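You operate a simulated robot arm through the tools that you are given. There is no shell and no other tool. Be economical: measure what you need, move in short steps, check, and stop when the job is done.

You run a simulated robot arm. Do the job below in one go: nothing can be reset, and whatever is moved stays where it is left.

TASK
Finish winding the red wool onto the green reel, then swap it for the empty yellow one.
Fine: yarn guide away for the swap, then in line again; full reel standing in the lined basket. Set down upright: what you pick out.

It is judged by the outcome, as a careful person would: the job done as asked, and still so three seconds after it is handed in. It fails if anything else is knocked over, pushed out of place, dropped, spilled or broken.

THE ROBOT
A 7-joint arm with a two-finger parallel gripper, fixed in place. Base frame: the origin is at the foot of the arm, x ahead of it, y to its left, z up; the work surface is at about z = 0.76. Lengths are in m, angles in degrees, forces in N, time in s.
With the tool pointing down near the work surface it reaches from about 0.2 to 0.68 m from the base axis. Its first joint turns from -66.0 to 66.0 degrees. Payload 2.4 kg.
The TCP is the grasp point between the finger pads, 0.03 m short of the fingertips. In the tool frame z runs along the fingers and y along their closing line. The gripper opens to 0.094 m. The fingers are 0.028 m wide and 0.01 m thick; the gripper's body (0.05 by 0.096 m) begins 0.055 m behind the TCP.
Orientation is told as [roll, pitch, yaw] about the base's x, y, z axes, in that order, counted from this pose: with the fingers straight down and closing along the base's y, the tool's x points along the base's -x, its y along +y and its z along -z.

THE INTERFACE
- The arm moves only by the tool send_rows. Its arguments are lists of equal length, an entry for each row: "gripper": the closure in counts, from 0 (fully open) to 255 (shut); "offset": the shift along the base's x, y, z in m, a list of three; "angular": the turn, a rotation vector about the base's x, y, z in degrees, a list of three. In form: {"gripper": [gripper, ...], "offset": [[tx, ty, tz], ...], "angular": [[ax, ay, az], ...]}. A call has 1 to 12 rows; each row shifts and turns the commanded pose from where the row before left it. A row lasts 0.2 s, in which the tool goes at most 0.05 m and 8.6 degrees; a call with a longer step from one row to the next is refused whole, and so is a gripper value outside its range. A pose out of reach is approached as far as the arm can. The call stops where the force on the tool passes 50 N (or 10 N more than at its start, if that is more) or the arm is blocked; 0.2 s more then pass. The fingers move at their own pace (about 0.153 m/s each) and stop on an object; they squeeze with about 37 N. The grip force told is the motor's: it shows also when the fingers shut on nothing. Time passes only in rows, and 0.2 s behind the last, so rows that do not move let the fingers close. The reply holds the time, the measured pose of the TCP, the force on the tool along the base axes, the opening and the grip force, in the units named above and with some noise, with the torque about the TCP (base axes, N m) and any sound that the robot's microphone picked up, and new pictures: "views" is both (left out), scene, wrist or none.
- Cameras (640 x 400 px; columns grow to the right, rows downward): "scene" is fixed at [0.0441, 0.4848, 1.4369]; the picture's right is [-0.65, -0.76, 0.00], its down [-0.48, 0.40, -0.78] and it looks along [0.60, -0.51, -0.62] (base axes); focal length 334 px, centre (320, 200). "wrist" rides on the gripper at [0.076, 0.014, -0.103] in the tool frame; the picture's right is [-0.18, 0.98, 0.00], its down [-0.75, -0.14, -0.64] and it looks along [-0.63, -0.12, 0.77] (tool axes); focal length 243 px, centre (320, 200). There is no depth. A picture from a camera that has moved, and an enlarged one, comes with that camera's place and axes in the base frame and with its lens.
- enlarge(camera, box): a new picture of the part [left, top, right, bottom] of that camera's present view, enlarged. It takes no simulated time.
- close_job(): hands the job in; it is judged then, once.

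Go step by step. Nothing tells you positions but the pictures and the camera data: compare them with the known pose of the tool, close in by small moves and look again before you grip or let go. The budget is 120 turns and 200 pictures, counting those below and the enlarged ones. Unless the task says otherwise, let go and move clear before handing in, and close with one line.

The tools are called after "Call:" as a command line: name --argument value ..., lists and objects as JSON in quotes. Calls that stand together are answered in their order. send_rows: Moves the arm, as the interface text tells. Its arguments: {"type":"object","properties":{"gripper":{"type":"array","items":{"type":"number"}},"offset":{"type":"array","items":{"type":"array","items":{"type":"number"}}},"angular":{"type":"array","items":{"type":"array","items":{"type":"number"}}},"views":{"type":"string","enum":["both","scene","wrist","none"]}},"required":["gripper","offset","angular"]} The other tools are called the same way: enlarge (camera, box) takes an enlarged picture of a part of a camera's view; close_job () hands the job in.

At the start:

```text
time_s: 0.0
tcp_pos: [0.4412, -0.1189, 1.0924]
orientation: [-0.1, 0.1, 0.0]
contact_force: [0.3, -0.3, 0.9]
ft_torque: [0.01, 0.02, -0.01]
grip_width: 0.094
finger_force: 0.1
```

scene: 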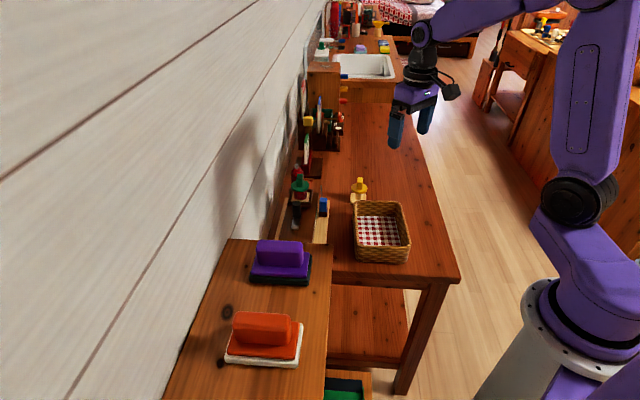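
wrist: 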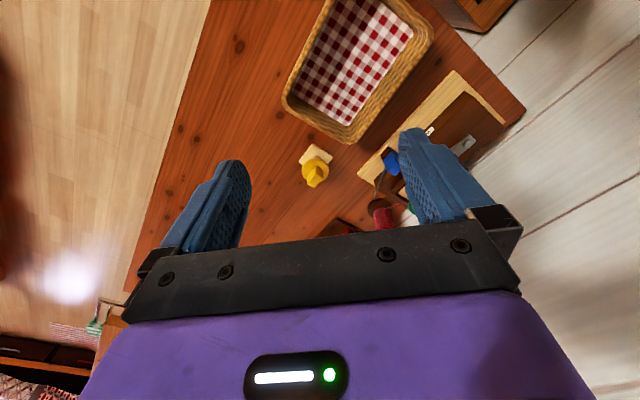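

The bench with the basket, the yellow reel and the winder near the wall is visible, but small. I enlarge to study the winder.

Call:
enlarge --camera "scene" --box '[260, 80, 420, 270]'

Call:
enlarge --camera "scene" --box '[270, 150, 350, 250]'

Call:
enlarge --camera "wrist" --box '[280, 50, 540, 240]'

```text
2.11 times, centred on (340, 175) of scene
camera zoom: at [0.0441, 0.4848, 1.4369], right [-0.65, -0.76, 0.0], down [-0.48, 0.4, -0.78], along [0.6, -0.51, -0.62], focal length 703 px, centre (278, 253)
```

zoom: 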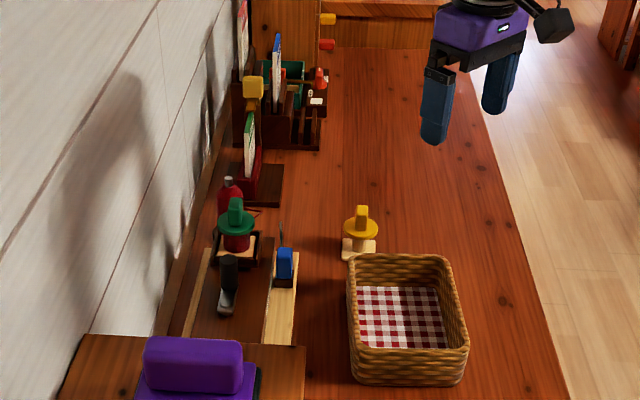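

```text
4.00 times, centred on (310, 200) of scene
camera zoom: at [0.0441, 0.4848, 1.4369], right [-0.65, -0.76, 0.0], down [-0.48, 0.4, -0.78], along [0.6, -0.51, -0.62], focal length 1336 px, centre (360, 200)
```

zoom: 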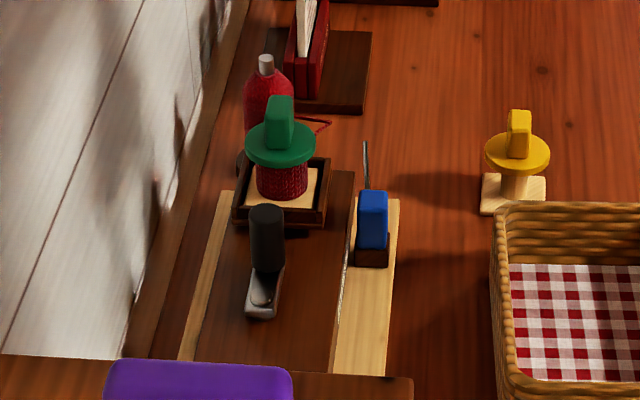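

```text
2.11 times, centred on (410, 145) of wrist
camera zoom: at [0.3637, -0.1047, 1.194], right [0.18, 0.98, 0.0], down [0.75, -0.14, 0.64], along [0.63, -0.12, -0.77], focal length 511 px, centre (130, 316)
```

zoom: 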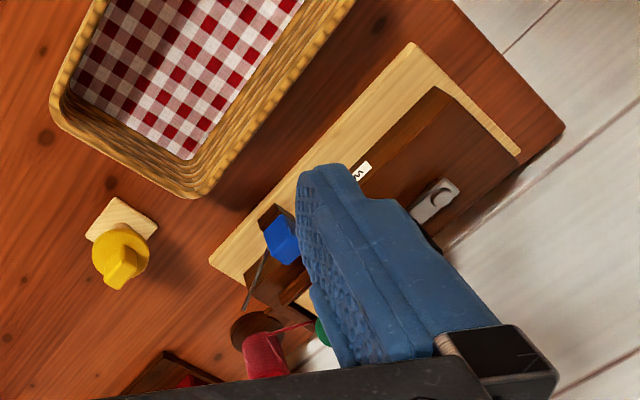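

The winder has a reel on a tray, a black-knobbed crank and a blue guide, around x 0.65, y 0.0. I move the wrist camera in for a closer look.

Call:
send_rows --gripper '[0, 0, 0, 0, 0]' --offset '[[0.01, 0.03, -0.01], [0.01, 0.03, -0.01], [0.01, 0.03, -0.01], [0.01, 0.03, -0.01], [0.0, 0.03, -0.01]]' --angular '[[0, 0, 0], [0, 0, 0], [0, 0, 0], [0, 0, 0], [0, 0, 0]]'

Call:
enlarge --camera "wrist" --box '[220, 0, 480, 190]'

```text
time_s: 1.2
tcp_pos: [0.4804, 0.0323, 1.042]
orientation: [0.0, -0.1, 0.0]
contact_force: [-0.4, 0.1, -0.8]
ft_torque: [-0.01, 0.01, -0.02]
grip_width: 0.0937
finger_force: 0.0
camera wrist: at [0.4033, 0.0466, 1.144], right [0.19, 0.98, 0.0], down [0.75, -0.14, 0.64], along [0.63, -0.12, -0.77], focal length 243 px, centre (320, 200)
```

scene: 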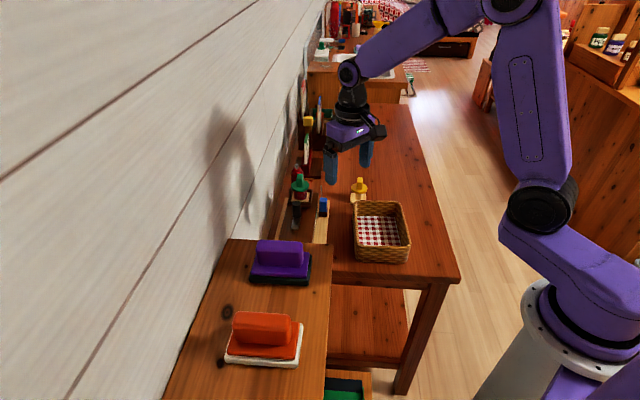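
wrist: 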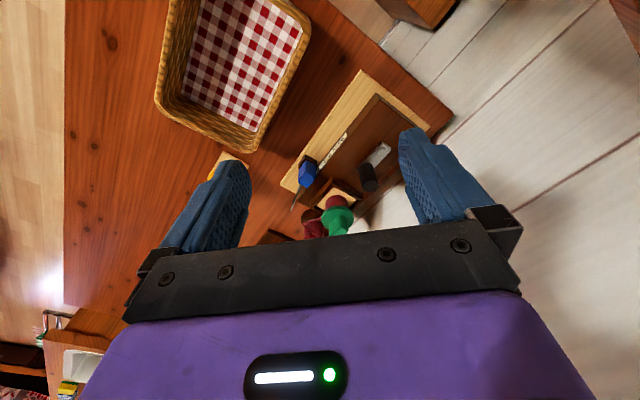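

```text
2.11 times, centred on (350, 95) of wrist
camera zoom: at [0.4033, 0.0466, 1.144], right [0.19, 0.98, 0.0], down [0.75, -0.14, 0.64], along [0.63, -0.12, -0.77], focal length 511 px, centre (257, 421)
```

zoom: 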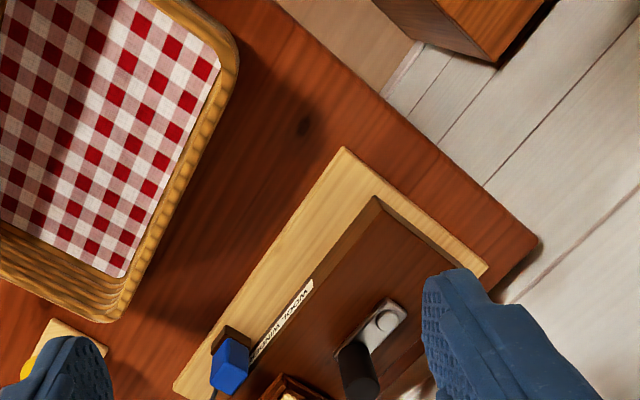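

Call:
send_rows --gripper '[0, 0, 0, 0]' --offset '[[0.015, 0, -0.015], [0.015, 0.0, -0.015], [0.015, 0.0, -0.01], [0.0, 0.0, 0.0]]' --angular '[[0, 0, 0], [0, 0, 0], [0, 0, 0], [0, 0, 0]]' --views "wrist"

Call:
enlarge --camera "wrist" --box '[230, 60, 430, 260]'

```text
time_s: 2.2
tcp_pos: [0.5254, 0.031, 1.0016]
orientation: [0.0, -0.1, -0.1]
contact_force: [0.5, 1.6, -0.5]
ft_torque: [0.01, -0.02, 0.0]
grip_width: 0.0941
finger_force: 0.0
camera wrist: at [0.4485, 0.0459, 1.1038], right [0.18, 0.98, 0.0], down [0.75, -0.14, 0.64], along [0.63, -0.12, -0.77], focal length 243 px, centre (320, 200)
```

wrist: 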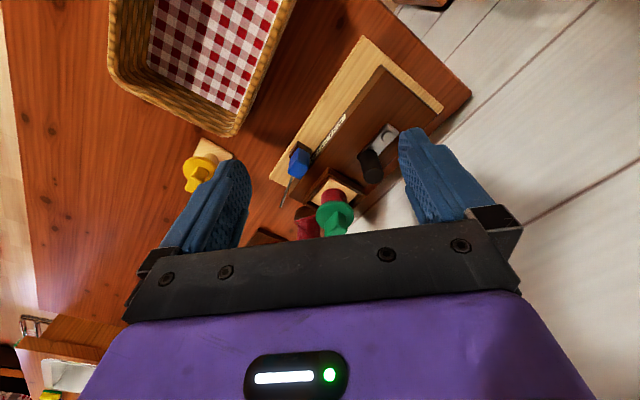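

```text
2.00 times, centred on (330, 160) of wrist
camera zoom: at [0.4485, 0.0459, 1.1038], right [0.18, 0.98, 0.0], down [0.75, -0.14, 0.64], along [0.63, -0.12, -0.77], focal length 485 px, centre (300, 280)
```

zoom: 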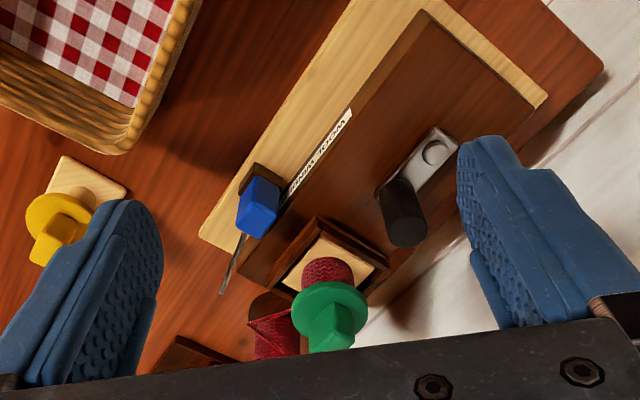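

Call:
enlarge --camera "scene" --box '[285, 170, 335, 230]'

Call:
enlarge --camera "wrist" --box '[270, 130, 400, 240]'

```text
6.67 times, centred on (310, 200) of scene
camera zoom: at [0.0441, 0.4848, 1.4369], right [-0.65, -0.76, 0.0], down [-0.48, 0.4, -0.78], along [0.6, -0.51, -0.62], focal length 2226 px, centre (387, 200)
```

zoom: 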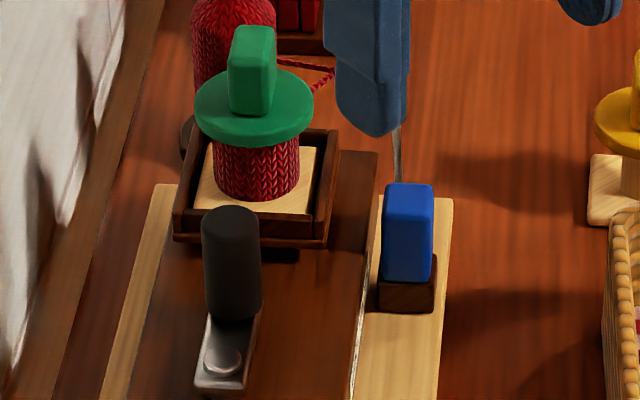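

```text
3.64 times, centred on (335, 185) of wrist
camera zoom: at [0.4485, 0.0459, 1.1038], right [0.18, 0.98, 0.0], down [0.75, -0.14, 0.64], along [0.63, -0.12, -0.77], focal length 882 px, centre (266, 254)
```

zoom: 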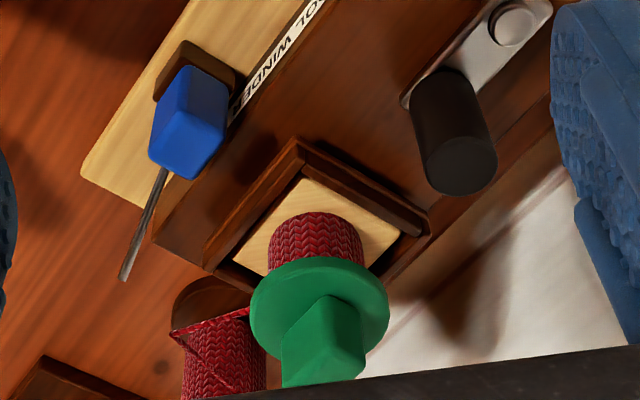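

Call:
send_rows --gripper '[0, 0, 0, 0, 0, 0, 0, 0, 0, 0]' --offset '[[0.01, -0.012, 0], [0.01, -0.012, 0], [0.01, -0.012, 0], [0.01, -0.012, 0], [0.01, -0.012, 0], [0.01, -0.012, 0], [0.01, -0.012, 0], [0.01, -0.012, 0], [0.01, 0, 0], [0.01, 0, 0]]' --angular '[[0, 0, 8], [0, 0, 8], [0, 0, 8], [0, 0, 8], [0, 0, 8], [0, 0, 8], [0, 0, 8], [0, 0, 8], [0, 0, 8], [0, 0, 8]]' --views "both"

Call:
enlarge --camera "wrist" --box '[230, 60, 430, 260]'

```text
time_s: 4.4
tcp_pos: [0.6264, -0.066, 1.0012]
orientation: [0.0, 0.0, 80.2]
contact_force: [0.4, 1.3, -0.5]
ft_torque: [0.0, -0.02, -0.01]
grip_width: 0.0941
finger_force: 0.1
camera wrist: at [0.5978, -0.1377, 1.1043], right [-0.94, 0.35, 0.0], down [0.27, 0.72, 0.64], along [0.22, 0.6, -0.77], focal length 243 px, centre (320, 200)
```

scene: 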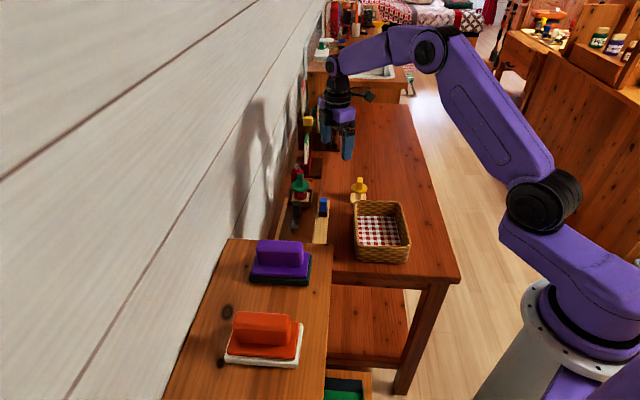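
wrist: 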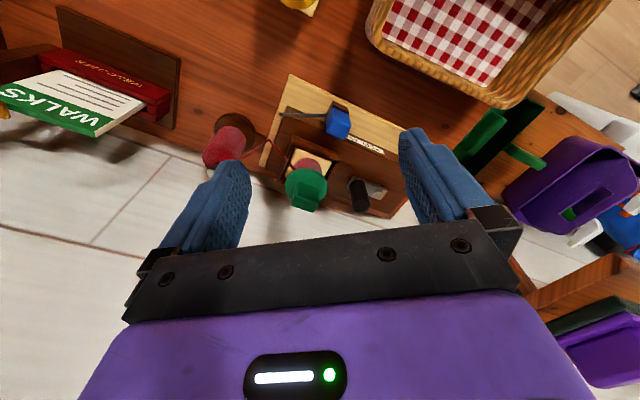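

```text
2.00 times, centred on (330, 160) of wrist
camera zoom: at [0.5978, -0.1377, 1.1043], right [-0.94, 0.35, 0.0], down [0.27, 0.72, 0.64], along [0.22, 0.6, -0.77], focal length 485 px, centre (300, 280)
```

zoom: 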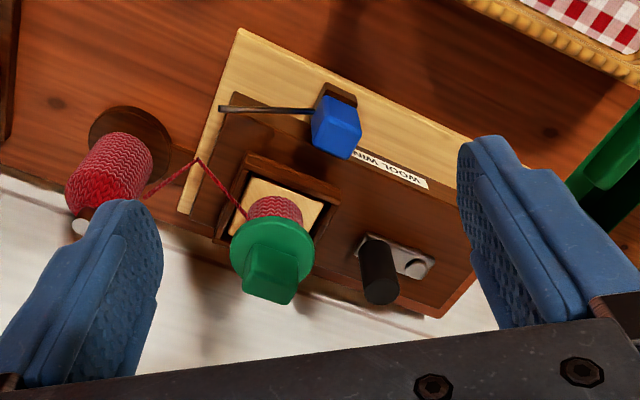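

Call:
enlarge --camera "wrist" --box '[260, 90, 350, 150]'

Call:
enlarge --camera "scene" --box '[285, 165, 335, 215]'

```text
6.67 times, centred on (305, 120) of wrist
camera zoom: at [0.5978, -0.1377, 1.1043], right [-0.94, 0.35, 0.0], down [0.27, 0.72, 0.64], along [0.22, 0.6, -0.77], focal length 1618 px, centre (420, 733)
```

zoom: 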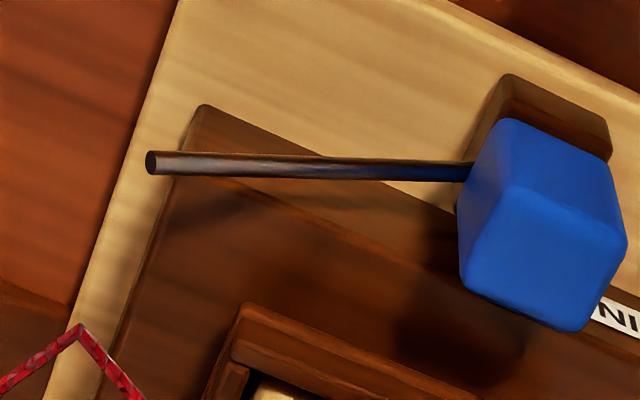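

```text
8.00 times, centred on (310, 190) of scene
camera zoom: at [0.0441, 0.4848, 1.4369], right [-0.65, -0.76, 0.0], down [-0.48, 0.4, -0.78], along [0.6, -0.51, -0.62], focal length 2671 px, centre (400, 280)
```

zoom: 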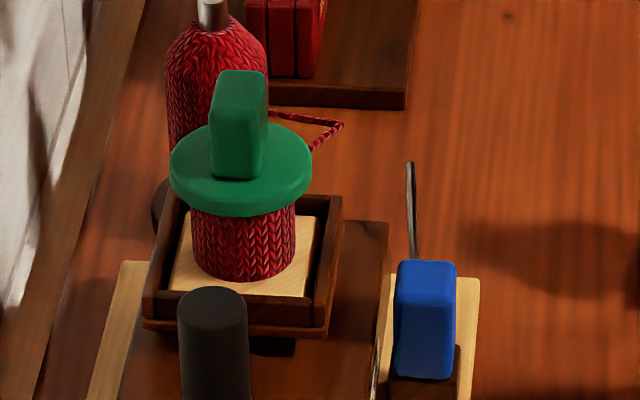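

The winder is now clear: crank pivot near (0.596, 0.102), handle near (0.621, 0.076), reel near (0.674, 0.022), blue guide near (0.62, -0.025). I go above the handle with closing line along the board and the fingers half closed.

Call:
send_rows --gripper '[110, 110, 110, 110, 110, 110]' --offset '[[-0.001, 0.028, 0], [-0.001, 0.028, 0], [-0.001, 0.028, -0.01], [-0.001, 0.028, -0.015], [-0.001, 0.028, -0.015], [0, 0, 0]]' --angular '[[0, 0, -7], [0, 0, -7], [0, 0, -7], [0, 0, -7], [0, 0, -7], [0, 0, 0]]'

Call:
enlarge --camera "wrist" --box '[210, 60, 430, 240]'

Call:
enlarge --camera "scene" --box '[270, 130, 350, 230]'

```text
time_s: 5.8
tcp_pos: [0.6193, 0.0747, 0.961]
orientation: [0.0, -0.1, 44.9]
contact_force: [-0.5, -0.7, -0.6]
ft_torque: [0.03, 0.01, -0.02]
grip_width: 0.0535
finger_force: 0.0
camera wrist: at [0.5552, 0.0314, 1.0635], right [-0.56, 0.83, 0.0], down [0.63, 0.43, 0.64], along [0.53, 0.36, -0.77], focal length 243 px, centre (320, 200)
```

scene: 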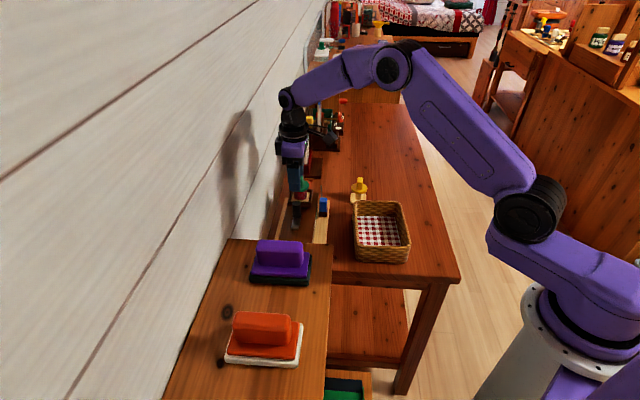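
wrist: 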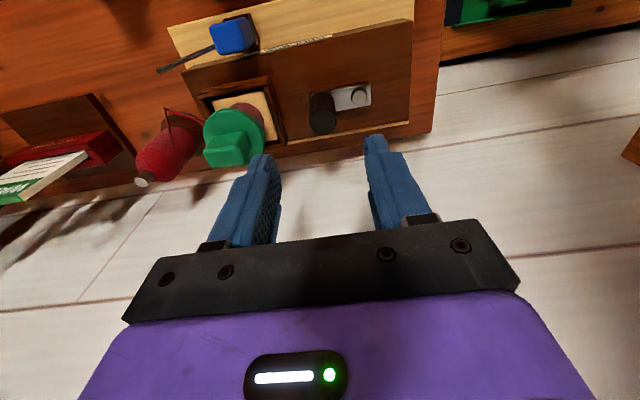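

```text
2.22 times, centred on (320, 150) of wrist
camera zoom: at [0.5552, 0.0314, 1.0635], right [-0.56, 0.83, 0.0], down [0.63, 0.43, 0.64], along [0.53, 0.36, -0.77], focal length 539 px, centre (320, 311)
```

zoom: 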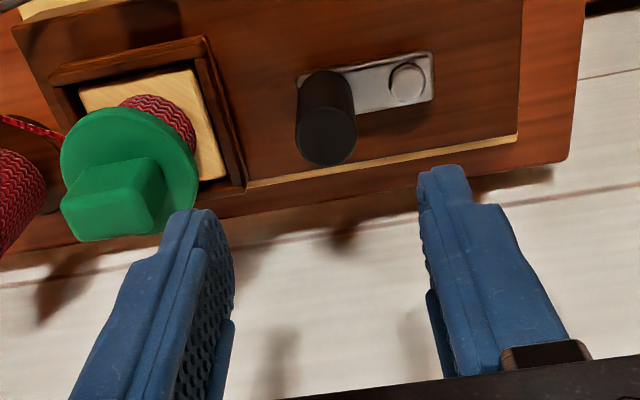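

```text
4.00 times, centred on (310, 180) of scene
camera zoom: at [0.044, 0.4848, 1.4369], right [-0.65, -0.76, 0.0], down [-0.48, 0.4, -0.78], along [0.6, -0.51, -0.62], focal length 1336 px, centre (360, 280)
```

zoom: 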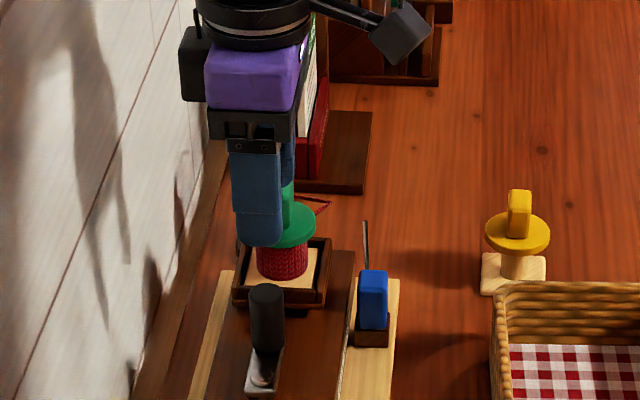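

Handle top sits at about (0.619, 0.077, 0.868), under the tool. I lower around it.

Call:
send_rows --gripper '[130, 130, 130, 130, 130]' --offset '[[0, 0.002, -0.02], [0, 0, -0.025], [0, 0, -0.025], [0, 0, -0.02], [0, 0, 0]]' --angular '[[0, 0, 0], [0, 0, 0], [0, 0, 0], [0, 0, 0], [0, 0, 0]]' --views "wrist"

Call:
enlarge --camera "scene" --box '[270, 150, 350, 250]'

Call:
enlarge --camera "wrist" --box '[210, 60, 430, 240]'

```text
time_s: 7.0
tcp_pos: [0.6201, 0.0763, 0.8712]
orientation: [0.0, 0.1, 45.0]
contact_force: [-1.2, 0.4, -0.6]
ft_torque: [0.0, -0.01, -0.03]
grip_width: 0.0461
finger_force: 0.1
camera wrist: at [0.5559, 0.0331, 0.9735], right [-0.57, 0.82, 0.0], down [0.63, 0.43, 0.64], along [0.53, 0.36, -0.77], focal length 243 px, centre (320, 200)
```

wrist: 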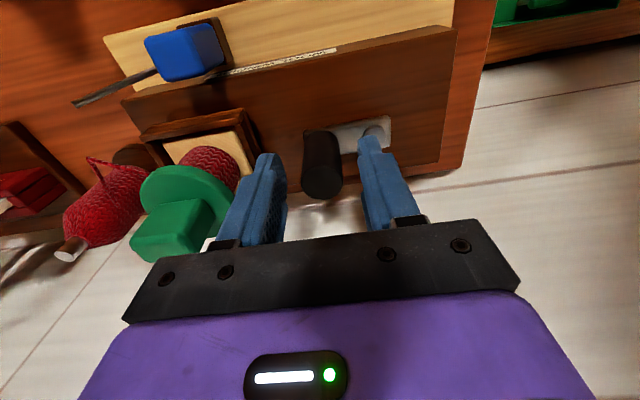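

```text
4.00 times, centred on (310, 200) of scene
camera zoom: at [0.0441, 0.4848, 1.4369], right [-0.65, -0.76, 0.0], down [-0.48, 0.4, -0.78], along [0.6, -0.51, -0.62], focal length 1336 px, centre (360, 200)
```

zoom: 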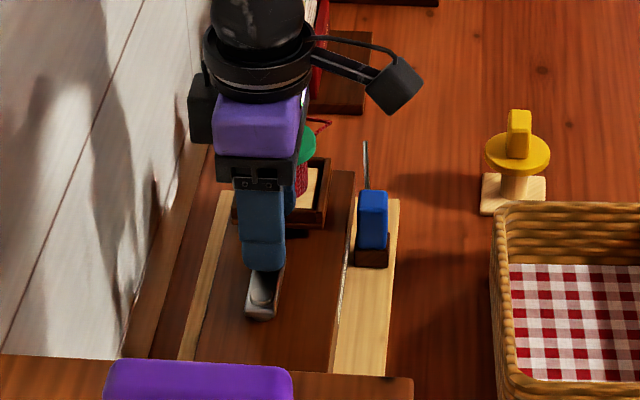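

```text
2.22 times, centred on (320, 150) of wrist
camera zoom: at [0.5559, 0.0331, 0.9735], right [-0.57, 0.82, 0.0], down [0.63, 0.43, 0.64], along [0.53, 0.36, -0.77], focal length 539 px, centre (320, 311)
```

zoom: 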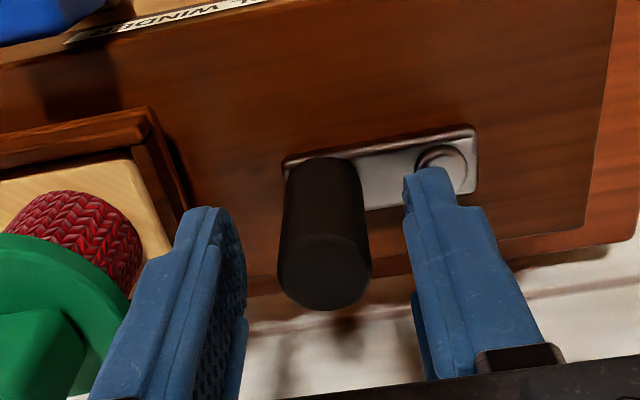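

Well aligned. Lower 12 mm and close on the handle.

Call:
send_rows --gripper '[130, 255, 255, 255]' --offset '[[-0.001, 0, -0.012], [0, 0, 0], [0, 0, 0], [0, 0, 0]]' --angular '[[0, 0, 0], [0, 0, 0], [0, 0, 0], [0, 0, 0]]' --views "wrist"

```text
time_s: 8.0
tcp_pos: [0.6181, 0.0765, 0.8593]
orientation: [-0.1, 0.1, 45.0]
contact_force: [1.8, 0.4, 1.4]
ft_torque: [-0.24, 0.69, 0.0]
grip_width: 0.0234
finger_force: 44.7
camera wrist: at [0.5549, 0.0332, 0.9616], right [-0.57, 0.82, 0.0], down [0.63, 0.43, 0.64], along [0.53, 0.36, -0.77], focal length 243 px, centre (320, 200)
```

wrist: 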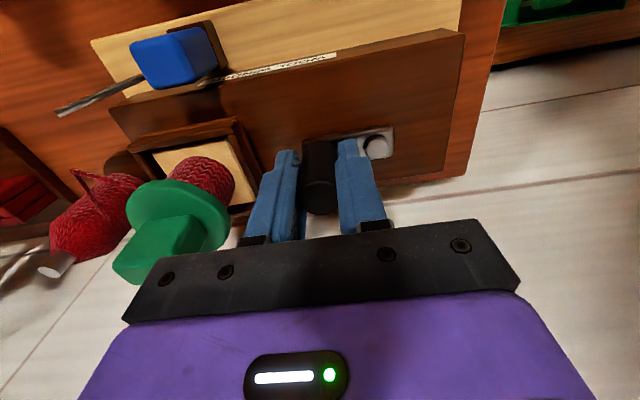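

Gripped the handle. I try a small clockwise arc and watch force.

Call:
send_rows --gripper '[255, 255, 255]' --offset '[[-0.005, -0.0035, 0], [-0.005, -0.0025, 0], [-0.0055, -0.002, 0]]' --angular '[[0, 0, 0], [0, 0, 0], [0, 0, 0]]' --views "wrist"

```text
time_s: 8.5
tcp_pos: [0.6204, 0.075, 0.859]
orientation: [-0.8, -1.3, 45.3]
contact_force: [15.3, 2.1, -15.6]
ft_torque: [0.79, 0.54, -0.01]
grip_width: 0.0238
finger_force: 45.3
stopped in row 2: the force on the tool passed its limit at 58 N (the readings are from after the stop); the commanded pose is now the measured one
camera wrist: at [0.5518, 0.0319, 0.9598], right [-0.57, 0.82, -0.01], down [0.62, 0.43, 0.66], along [0.55, 0.37, -0.75], focal length 243 px, centre (320, 200)
```

wrist: 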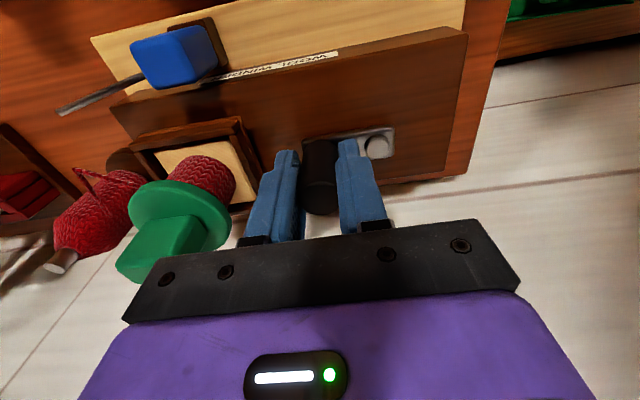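

Clockwise is blocked; I level the tool and try the other way.

Call:
send_rows --gripper '[255, 255, 255]' --offset '[[0, 0, 0], [0.004, 0.0037, 0], [0.0035, 0.0043, 0]]' --angular '[[0.8, 1.3, -0.3], [0, 0, 0], [0, 0, 0]]' --views "wrist"

```text
time_s: 9.3
tcp_pos: [0.6256, 0.0839, 0.8601]
orientation: [0.9, -0.5, 44.7]
contact_force: [-0.1, -1.2, -6.0]
ft_torque: [-1.45, -0.29, -0.01]
grip_width: 0.024
finger_force: 44.6
camera wrist: at [0.5604, 0.0382, 0.9617], right [-0.56, 0.83, 0.02], down [0.64, 0.42, 0.65], along [0.53, 0.37, -0.76], focal length 243 px, centre (320, 200)
```

wrist: 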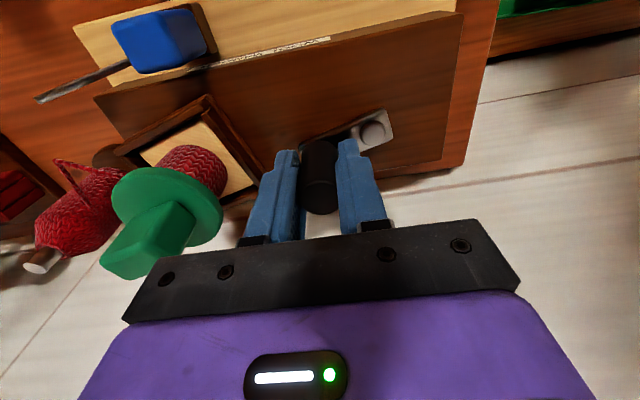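

Counter-clockwise turns freely. Continue along the circle about (0.596, 0.102).

Call:
send_rows --gripper '[255, 255, 255, 255, 255]' --offset '[[0.0018, 0.0079, 0], [0.0017, 0.008, 0], [-0.0002, 0.0081, 0], [-0.0021, 0.0079, 0], [-0.0038, 0.0072, 0]]' --angular '[[-0.9, 0.5, 0.3], [0, 0, 0], [0, 0, 0], [0, 0, 0], [0, 0, 0]]' --views "wrist"

Call:
enlarge --camera "scene" --box '[270, 150, 350, 250]'

```text
time_s: 10.5
tcp_pos: [0.6234, 0.1227, 0.8603]
orientation: [0.5, 0.4, 45.2]
contact_force: [6.5, 3.7, -16.5]
ft_torque: [-0.29, -1.14, -0.01]
grip_width: 0.0238
finger_force: 45.0
camera wrist: at [0.5591, 0.08, 0.963], right [-0.57, 0.82, 0.01], down [0.64, 0.43, 0.64], along [0.52, 0.37, -0.77], focal length 243 px, centre (320, 200)
```

wrist: 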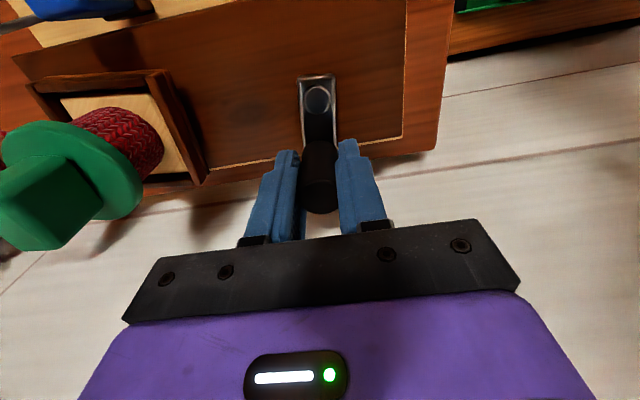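

```text
4.00 times, centred on (310, 200) of scene
camera zoom: at [0.0445, 0.485, 1.4368], right [-0.65, -0.76, 0.0], down [-0.48, 0.4, -0.78], along [0.59, -0.51, -0.62], focal length 1336 px, centre (360, 200)
```

zoom: 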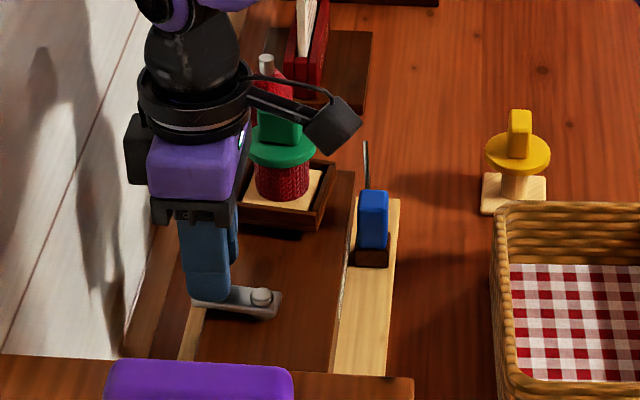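

Call:
send_rows --gripper '[255, 255, 255, 255, 255, 255, 255, 255]' --offset '[[-0.0075, 0.0065, 0], [-0.0065, 0.0043, 0], [-0.0074, 0.0028, 0], [-0.0078, 0.001, 0], [-0.0078, -0.0008, 0], [-0.0075, -0.0025, 0], [-0.0067, -0.0041, 0], [-0.0056, -0.0055, 0]]' --angular '[[0, 0, 0], [0, 0, 0], [0, 0, 0], [0, 0, 0], [0, 0, 0], [0, 0, 0], [0, 0, 0], [0, 0, 0]]' --views "wrist"

Call:
enlarge --camera "scene" --box '[270, 150, 350, 250]'

```text
time_s: 12.3
tcp_pos: [0.5664, 0.1252, 0.8602]
orientation: [0.5, 0.4, 45.1]
contact_force: [-3.7, 4.0, -7.0]
ft_torque: [-0.6, -0.8, 0.04]
grip_width: 0.0232
finger_force: 44.8
camera wrist: at [0.5025, 0.0806, 0.9631], right [-0.57, 0.82, 0.01], down [0.64, 0.43, 0.64], along [0.52, 0.37, -0.77], focal length 243 px, centre (320, 200)
```

wrist: 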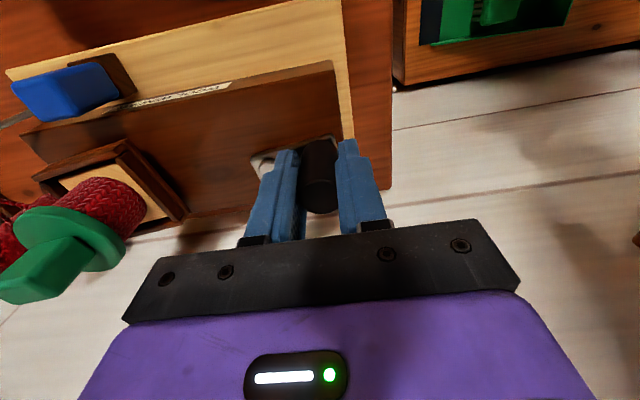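

```text
4.00 times, centred on (310, 200) of scene
camera zoom: at [0.0441, 0.4849, 1.4368], right [-0.65, -0.76, 0.0], down [-0.48, 0.4, -0.78], along [0.6, -0.51, -0.62], focal length 1336 px, centre (360, 200)
```

zoom: 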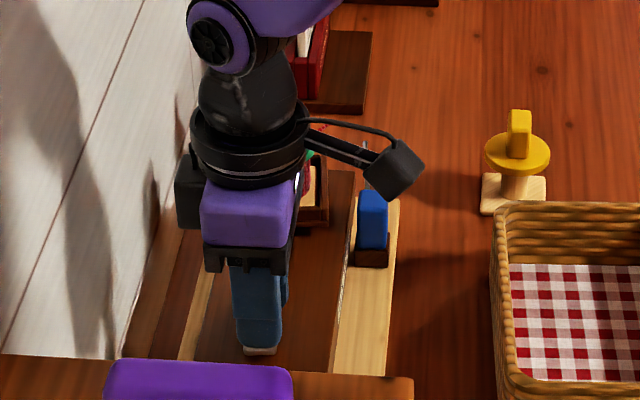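

Call:
send_rows --gripper '[255, 255, 255, 255, 255, 255, 255, 255, 255, 255, 255, 255]' --offset '[[-0.0065, -0.0055, 0], [-0.0027, -0.0076, 0], [-0.0009, -0.008, 0], [0.0009, -0.008, 0], [0.0027, -0.0076, 0], [0.0043, -0.0068, 0], [0.0058, -0.0057, 0], [0.0069, -0.0042, 0], [0.0076, -0.0025, 0], [0.008, -0.0008, 0], [0.008, 0.0011, 0], [0.0076, 0.0028, 0]]' --angular '[[0, 0, 0], [0, 0, 0], [0, 0, 0], [0, 0, 0], [0, 0, 0], [0, 0, 0], [0, 0, 0], [0, 0, 0], [0, 0, 0], [0, 0, 0], [0, 0, 0], [0, 0, 0]]' --views "wrist"

Call:
enlarge --camera "scene" --box '[270, 150, 350, 250]'

```text
time_s: 14.9
tcp_pos: [0.6076, 0.0682, 0.8606]
orientation: [0.4, 0.3, 45.1]
contact_force: [4.2, -10.7, 4.6]
ft_torque: [-1.42, 0.19, -0.04]
grip_width: 0.0235
finger_force: 45.3
camera wrist: at [0.544, 0.0251, 0.9632], right [-0.56, 0.83, 0.01], down [0.64, 0.43, 0.64], along [0.52, 0.36, -0.77], focal length 243 px, centre (320, 200)
```

wrist: 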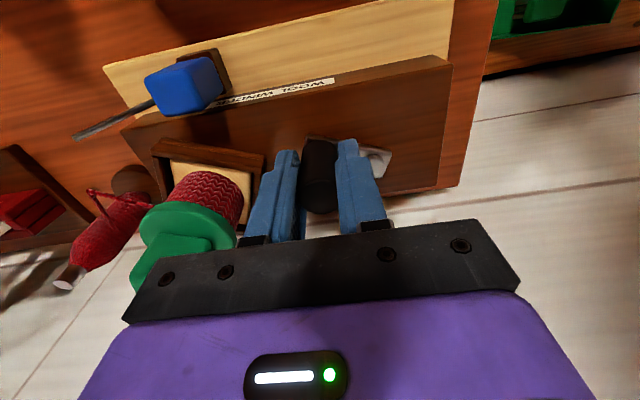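

```text
4.00 times, centred on (310, 200) of scene
camera zoom: at [0.0441, 0.4845, 1.437], right [-0.65, -0.76, 0.0], down [-0.48, 0.4, -0.78], along [0.6, -0.51, -0.62], focal length 1336 px, centre (360, 200)
```

zoom: 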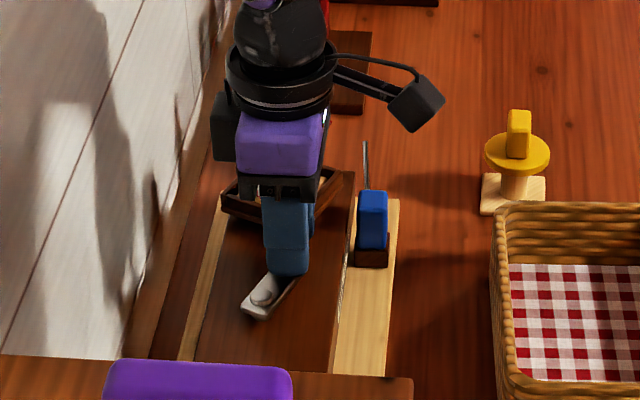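

The turn works and the wool is getting thicker. I continue with larger steps.

Call:
send_rows --gripper '[255, 255, 255, 255, 255, 255, 255, 255, 255, 255, 255, 255]' --offset '[[0.009, 0.0058, 0], [0.0066, 0.009, 0], [0.0035, 0.0106, 0], [0, 0.0112, 0], [-0.0035, 0.0106, 0], [-0.0066, 0.009, 0], [-0.009, 0.0066, 0], [-0.0106, 0.0035, 0], [-0.0112, 0, 0], [-0.0106, -0.0035, 0], [-0.009, -0.0066, 0], [-0.0066, -0.009, 0]]' --angular '[[0, 0, 0], [0, 0, 0], [0, 0, 0], [0, 0, 0], [0, 0, 0], [0, 0, 0], [0, 0, 0], [0, 0, 0], [0, 0, 0], [0, 0, 0], [0, 0, 0], [0, 0, 0]]' --views "wrist"

```text
time_s: 17.5
tcp_pos: [0.5609, 0.1161, 0.8602]
orientation: [0.5, 0.2, 45.0]
contact_force: [18.5, -8.1, -2.3]
ft_torque: [-1.72, 0.19, -0.01]
grip_width: 0.0236
finger_force: 44.8
camera wrist: at [0.4968, 0.0723, 0.963], right [-0.56, 0.82, 0.01], down [0.64, 0.43, 0.64], along [0.52, 0.36, -0.77], focal length 243 px, centre (320, 200)
```

wrist: 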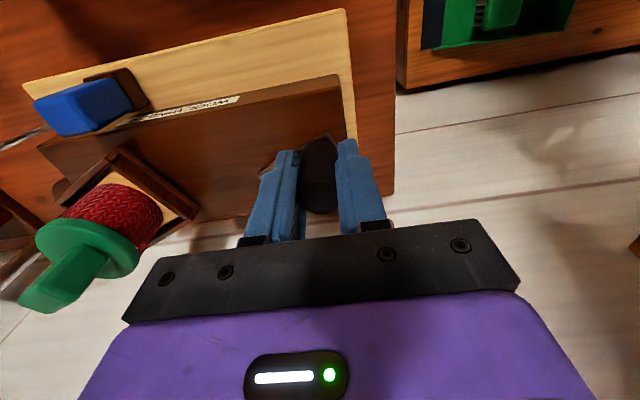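

Call:
send_rows --gripper '[255, 255, 255, 255, 255, 255, 255, 255, 255]' --offset '[[-0.0035, -0.0106, 0], [0, -0.0112, 0], [0.0035, -0.0106, 0], [0.0066, -0.009, 0], [0.009, -0.0066, 0], [0.0106, -0.0035, 0], [0.0112, 0, 0], [0.0106, 0.0035, 0], [0.009, 0.0066, 0]]' --angular '[[0, 0, 0], [0, 0, 0], [0, 0, 0], [0, 0, 0], [0, 0, 0], [0, 0, 0], [0, 0, 0], [0, 0, 0], [0, 0, 0]]' --views "wrist"

Call:
enlarge --camera "wrist" --box '[40, 60, 260, 300]'

```text
time_s: 19.5
tcp_pos: [0.6177, 0.0756, 0.8608]
orientation: [0.5, 0.5, 44.9]
contact_force: [6.9, -9.5, -2.6]
ft_torque: [-1.38, 0.34, -0.03]
grip_width: 0.0236
finger_force: 44.8
camera wrist: at [0.5534, 0.0307, 0.9634], right [-0.57, 0.82, 0.01], down [0.64, 0.43, 0.64], along [0.52, 0.36, -0.77], focal length 243 px, centre (320, 200)
```

wrist: 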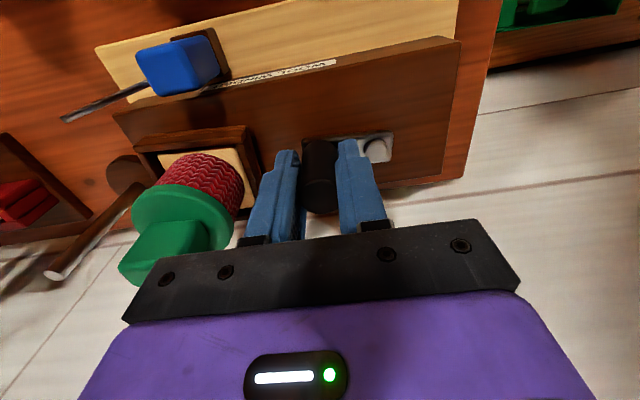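

```text
1.67 times, centred on (150, 180) of wrist
camera zoom: at [0.5534, 0.0307, 0.9634], right [-0.57, 0.82, 0.01], down [0.64, 0.43, 0.64], along [0.52, 0.36, -0.77], focal length 404 px, centre (603, 233)
```

zoom: 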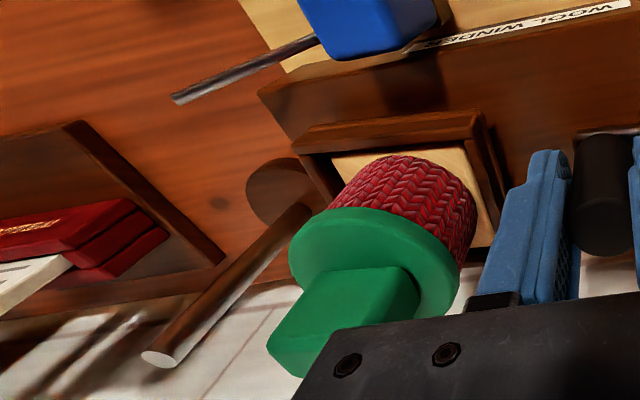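

The supply spindle is bare and the reel is full after two turns, so winding is finished. I open slightly, rise, and look at the guide.

Call:
send_rows --gripper '[150, 130, 130, 130, 130, 130, 60]' --offset '[[0, 0, 0], [0, 0, 0], [0, 0, 0.03], [0, 0, 0.04], [-0.01, -0.03, 0.03], [-0.01, -0.04, 0], [-0.01, -0.04, 0]]' --angular '[[0, 0, 0], [0, 0, 0], [0, 0, 0], [0, 0, 0], [0, 0, 0], [0, 0, 0], [0, 0, 0]]'

Call:
enlarge --camera "wrist" --box '[200, 60, 440, 240]'

Call:
enlarge --camera "scene" --box '[285, 165, 335, 235]'

```text
time_s: 21.1
tcp_pos: [0.5859, -0.0338, 0.9604]
orientation: [0.5, 0.3, 45.2]
contact_force: [-0.8, -0.1, -0.4]
ft_torque: [-0.01, -0.01, 0.03]
grip_width: 0.072
finger_force: 0.0
camera wrist: at [0.5232, -0.0771, 1.0632], right [-0.57, 0.82, 0.01], down [0.64, 0.43, 0.64], along [0.52, 0.37, -0.77], focal length 243 px, centre (320, 200)
```

scene: 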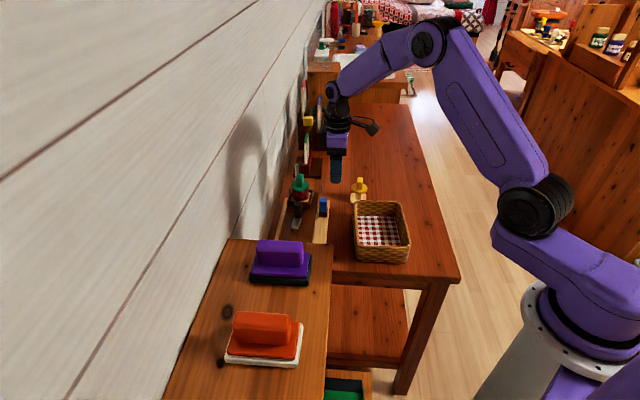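
wrist: 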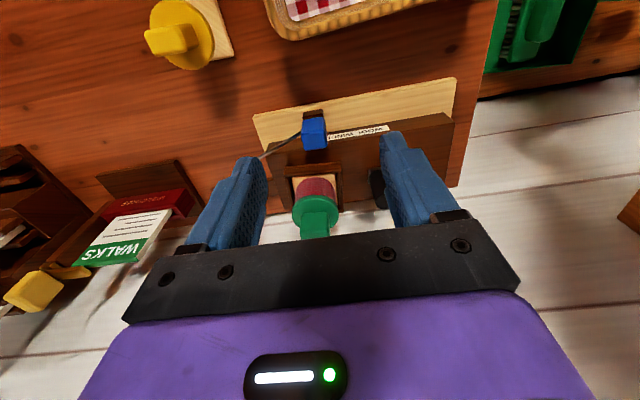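

```text
2.22 times, centred on (320, 150) of wrist
camera zoom: at [0.5232, -0.0771, 1.0632], right [-0.57, 0.82, 0.01], down [0.64, 0.43, 0.64], along [0.52, 0.37, -0.77], focal length 539 px, centre (320, 311)
```

zoom: 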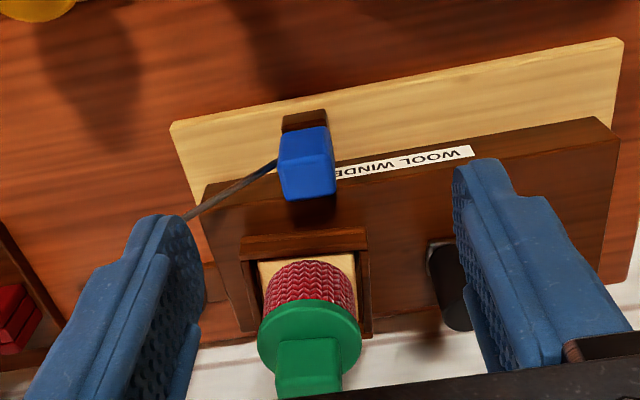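

```text
5.71 times, centred on (310, 200) of scene
camera zoom: at [0.044, 0.4848, 1.4369], right [-0.65, -0.76, 0.0], down [-0.48, 0.4, -0.78], along [0.6, -0.51, -0.62], focal length 1908 px, centre (377, 200)
```

zoom: 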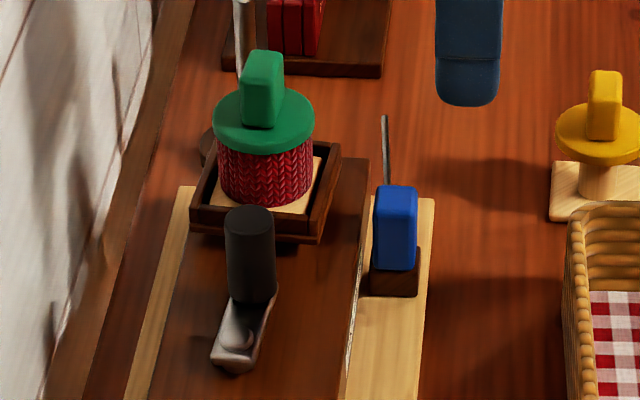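

Winding is done; blue knob top is near (0.617, -0.018, 0.838). I approach from above with the closing line along the board to test how the guide moves.

Call:
send_rows --gripper '[90, 90, 90, 90]' --offset '[[0.016, 0.006, -0.02], [0.015, 0.008, -0.02], [0, 0, -0.02], [0, 0, 0]]' --angular '[[-0.5, -0.3, 0], [0, 0, 0], [0, 0, 0], [0, 0, 0]]' --views "wrist"

Call:
enlarge --camera "wrist" --box '[200, 60, 440, 240]'

Call:
enlarge --camera "scene" --box '[285, 165, 335, 235]'

```text
time_s: 22.1
tcp_pos: [0.6182, -0.0194, 0.8995]
orientation: [-0.1, 0.4, 45.2]
contact_force: [-0.5, 0.2, -0.3]
ft_torque: [0.0, -0.01, 0.01]
grip_width: 0.0608
finger_force: 0.0
camera wrist: at [0.5534, -0.0617, 1.003], right [-0.57, 0.82, 0.0], down [0.63, 0.44, 0.64], along [0.53, 0.36, -0.77], focal length 243 px, centre (320, 200)
```

wrist: 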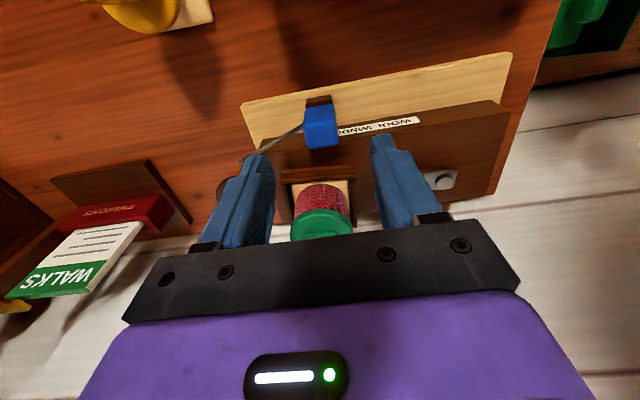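

```text
2.22 times, centred on (320, 150) of wrist
camera zoom: at [0.5534, -0.0617, 1.003], right [-0.57, 0.82, 0.0], down [0.63, 0.44, 0.64], along [0.53, 0.36, -0.77], focal length 539 px, centre (320, 311)
```

zoom: 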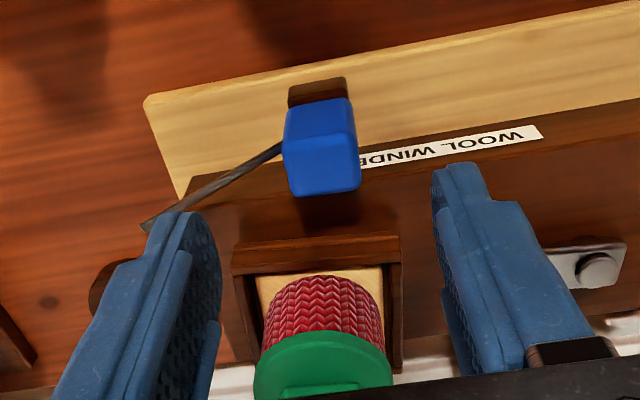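

```text
5.71 times, centred on (310, 200) of scene
camera zoom: at [0.0441, 0.4848, 1.4369], right [-0.65, -0.76, 0.0], down [-0.48, 0.4, -0.78], along [0.6, -0.51, -0.62], focal length 1908 px, centre (377, 200)
```

zoom: 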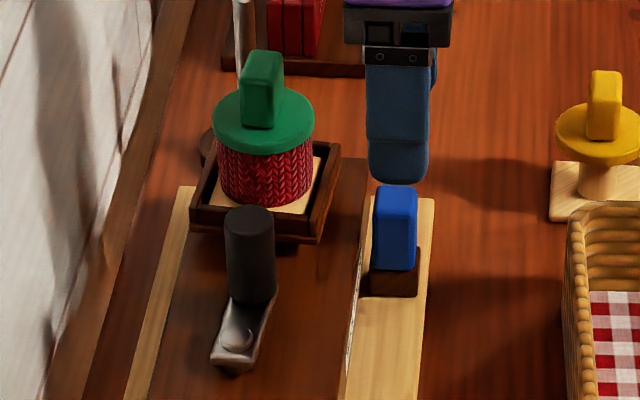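

Call:
send_rows --gripper '[90, 90, 90, 255, 255, 255]' --offset '[[-0.001, 0.001, -0.02], [0, 0, -0.02], [0, 0, -0.01], [0, 0, 0], [0, 0, 0], [0, 0, 0]]' --angular '[[0, 0, 0], [0, 0, 0], [0, 0, 0], [0, 0, 0], [0, 0, 0], [0, 0, 0]]' --views "wrist"

Call:
enlarge --camera "wrist" --box '[200, 60, 440, 240]'

Call:
enlarge --camera "scene" --box '[285, 165, 335, 235]'

```text
time_s: 23.5
tcp_pos: [0.617, -0.0174, 0.8487]
orientation: [-0.1, 0.4, 45.1]
contact_force: [0.1, 0.3, -1.0]
ft_torque: [0.0, -0.02, -0.07]
grip_width: 0.0254
finger_force: 45.6
camera wrist: at [0.5528, -0.0612, 0.9529], right [-0.57, 0.82, 0.0], down [0.63, 0.44, 0.64], along [0.53, 0.36, -0.77], focal length 243 px, centre (320, 200)
```

wrist: 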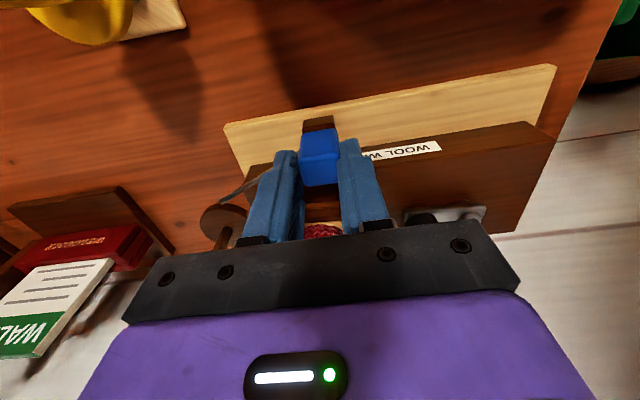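

```text
2.22 times, centred on (320, 150) of wrist
camera zoom: at [0.5528, -0.0612, 0.9529], right [-0.57, 0.82, 0.0], down [0.63, 0.44, 0.64], along [0.53, 0.36, -0.77], focal length 539 px, centre (320, 311)
```

zoom: 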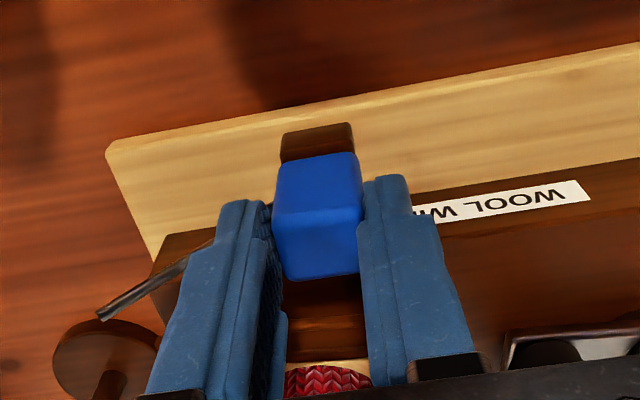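

```text
5.71 times, centred on (310, 200) of scene
camera zoom: at [0.0441, 0.4848, 1.4369], right [-0.65, -0.76, 0.0], down [-0.48, 0.4, -0.78], along [0.6, -0.51, -0.62], focal length 1908 px, centre (377, 200)
```

zoom: 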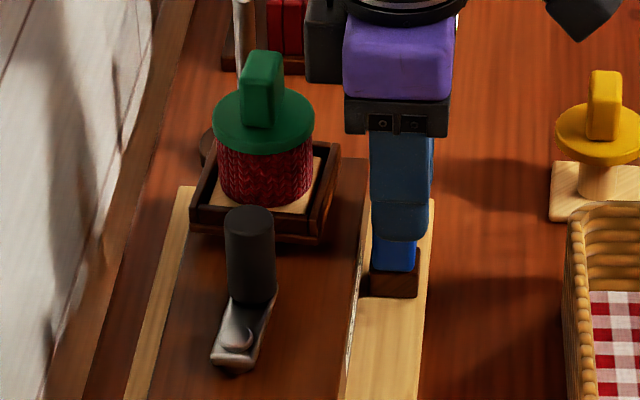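

Gripped at 25 mm. I test a small outward pull, across the board away from the reel.

Call:
send_rows --gripper '[255, 255, 255]' --offset '[[-0.002, -0.002, 0], [-0.002, -0.002, 0], [0, 0, 0]]' --angular '[[0, 0, 0], [0, 0, 0], [0, 0, 0]]' --views "none"

```text
time_s: 24.3
tcp_pos: [0.6152, -0.0158, 0.8494]
orientation: [-0.1, 0.0, 45.3]
contact_force: [23.2, 23.6, -16.3]
ft_torque: [0.79, -0.25, -0.58]
grip_width: 0.0251
finger_force: 45.9
```

Outward is stiff, with a hint of give along the board toward the crank. I undo that and test along the board.

Call:
send_rows --gripper '[255, 255, 255, 255]' --offset '[[0.004, 0.004, 0], [-0.003, 0.003, 0], [-0.003, 0.003, 0], [0, 0, 0]]' --angular '[[0, 0, 0], [0, 0, 0], [0, 0, 0], [0, 0, 0]]' --views "wrist"

```text
time_s: 25.3
tcp_pos: [0.6118, -0.0134, 0.8501]
orientation: [-0.2, 0.4, 45.1]
contact_force: [10.3, 7.8, -6.2]
ft_torque: [0.58, -0.85, -0.13]
grip_width: 0.0251
finger_force: 44.7
camera wrist: at [0.5463, -0.0551, 0.9531], right [-0.57, 0.82, 0.0], down [0.64, 0.44, 0.64], along [0.53, 0.36, -0.77], focal length 243 px, centre (320, 200)
```

wrist: 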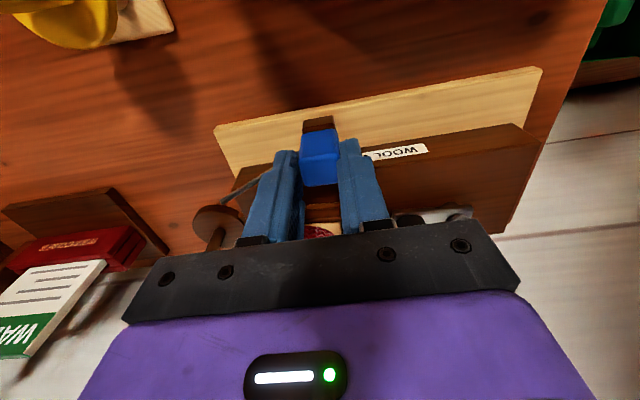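

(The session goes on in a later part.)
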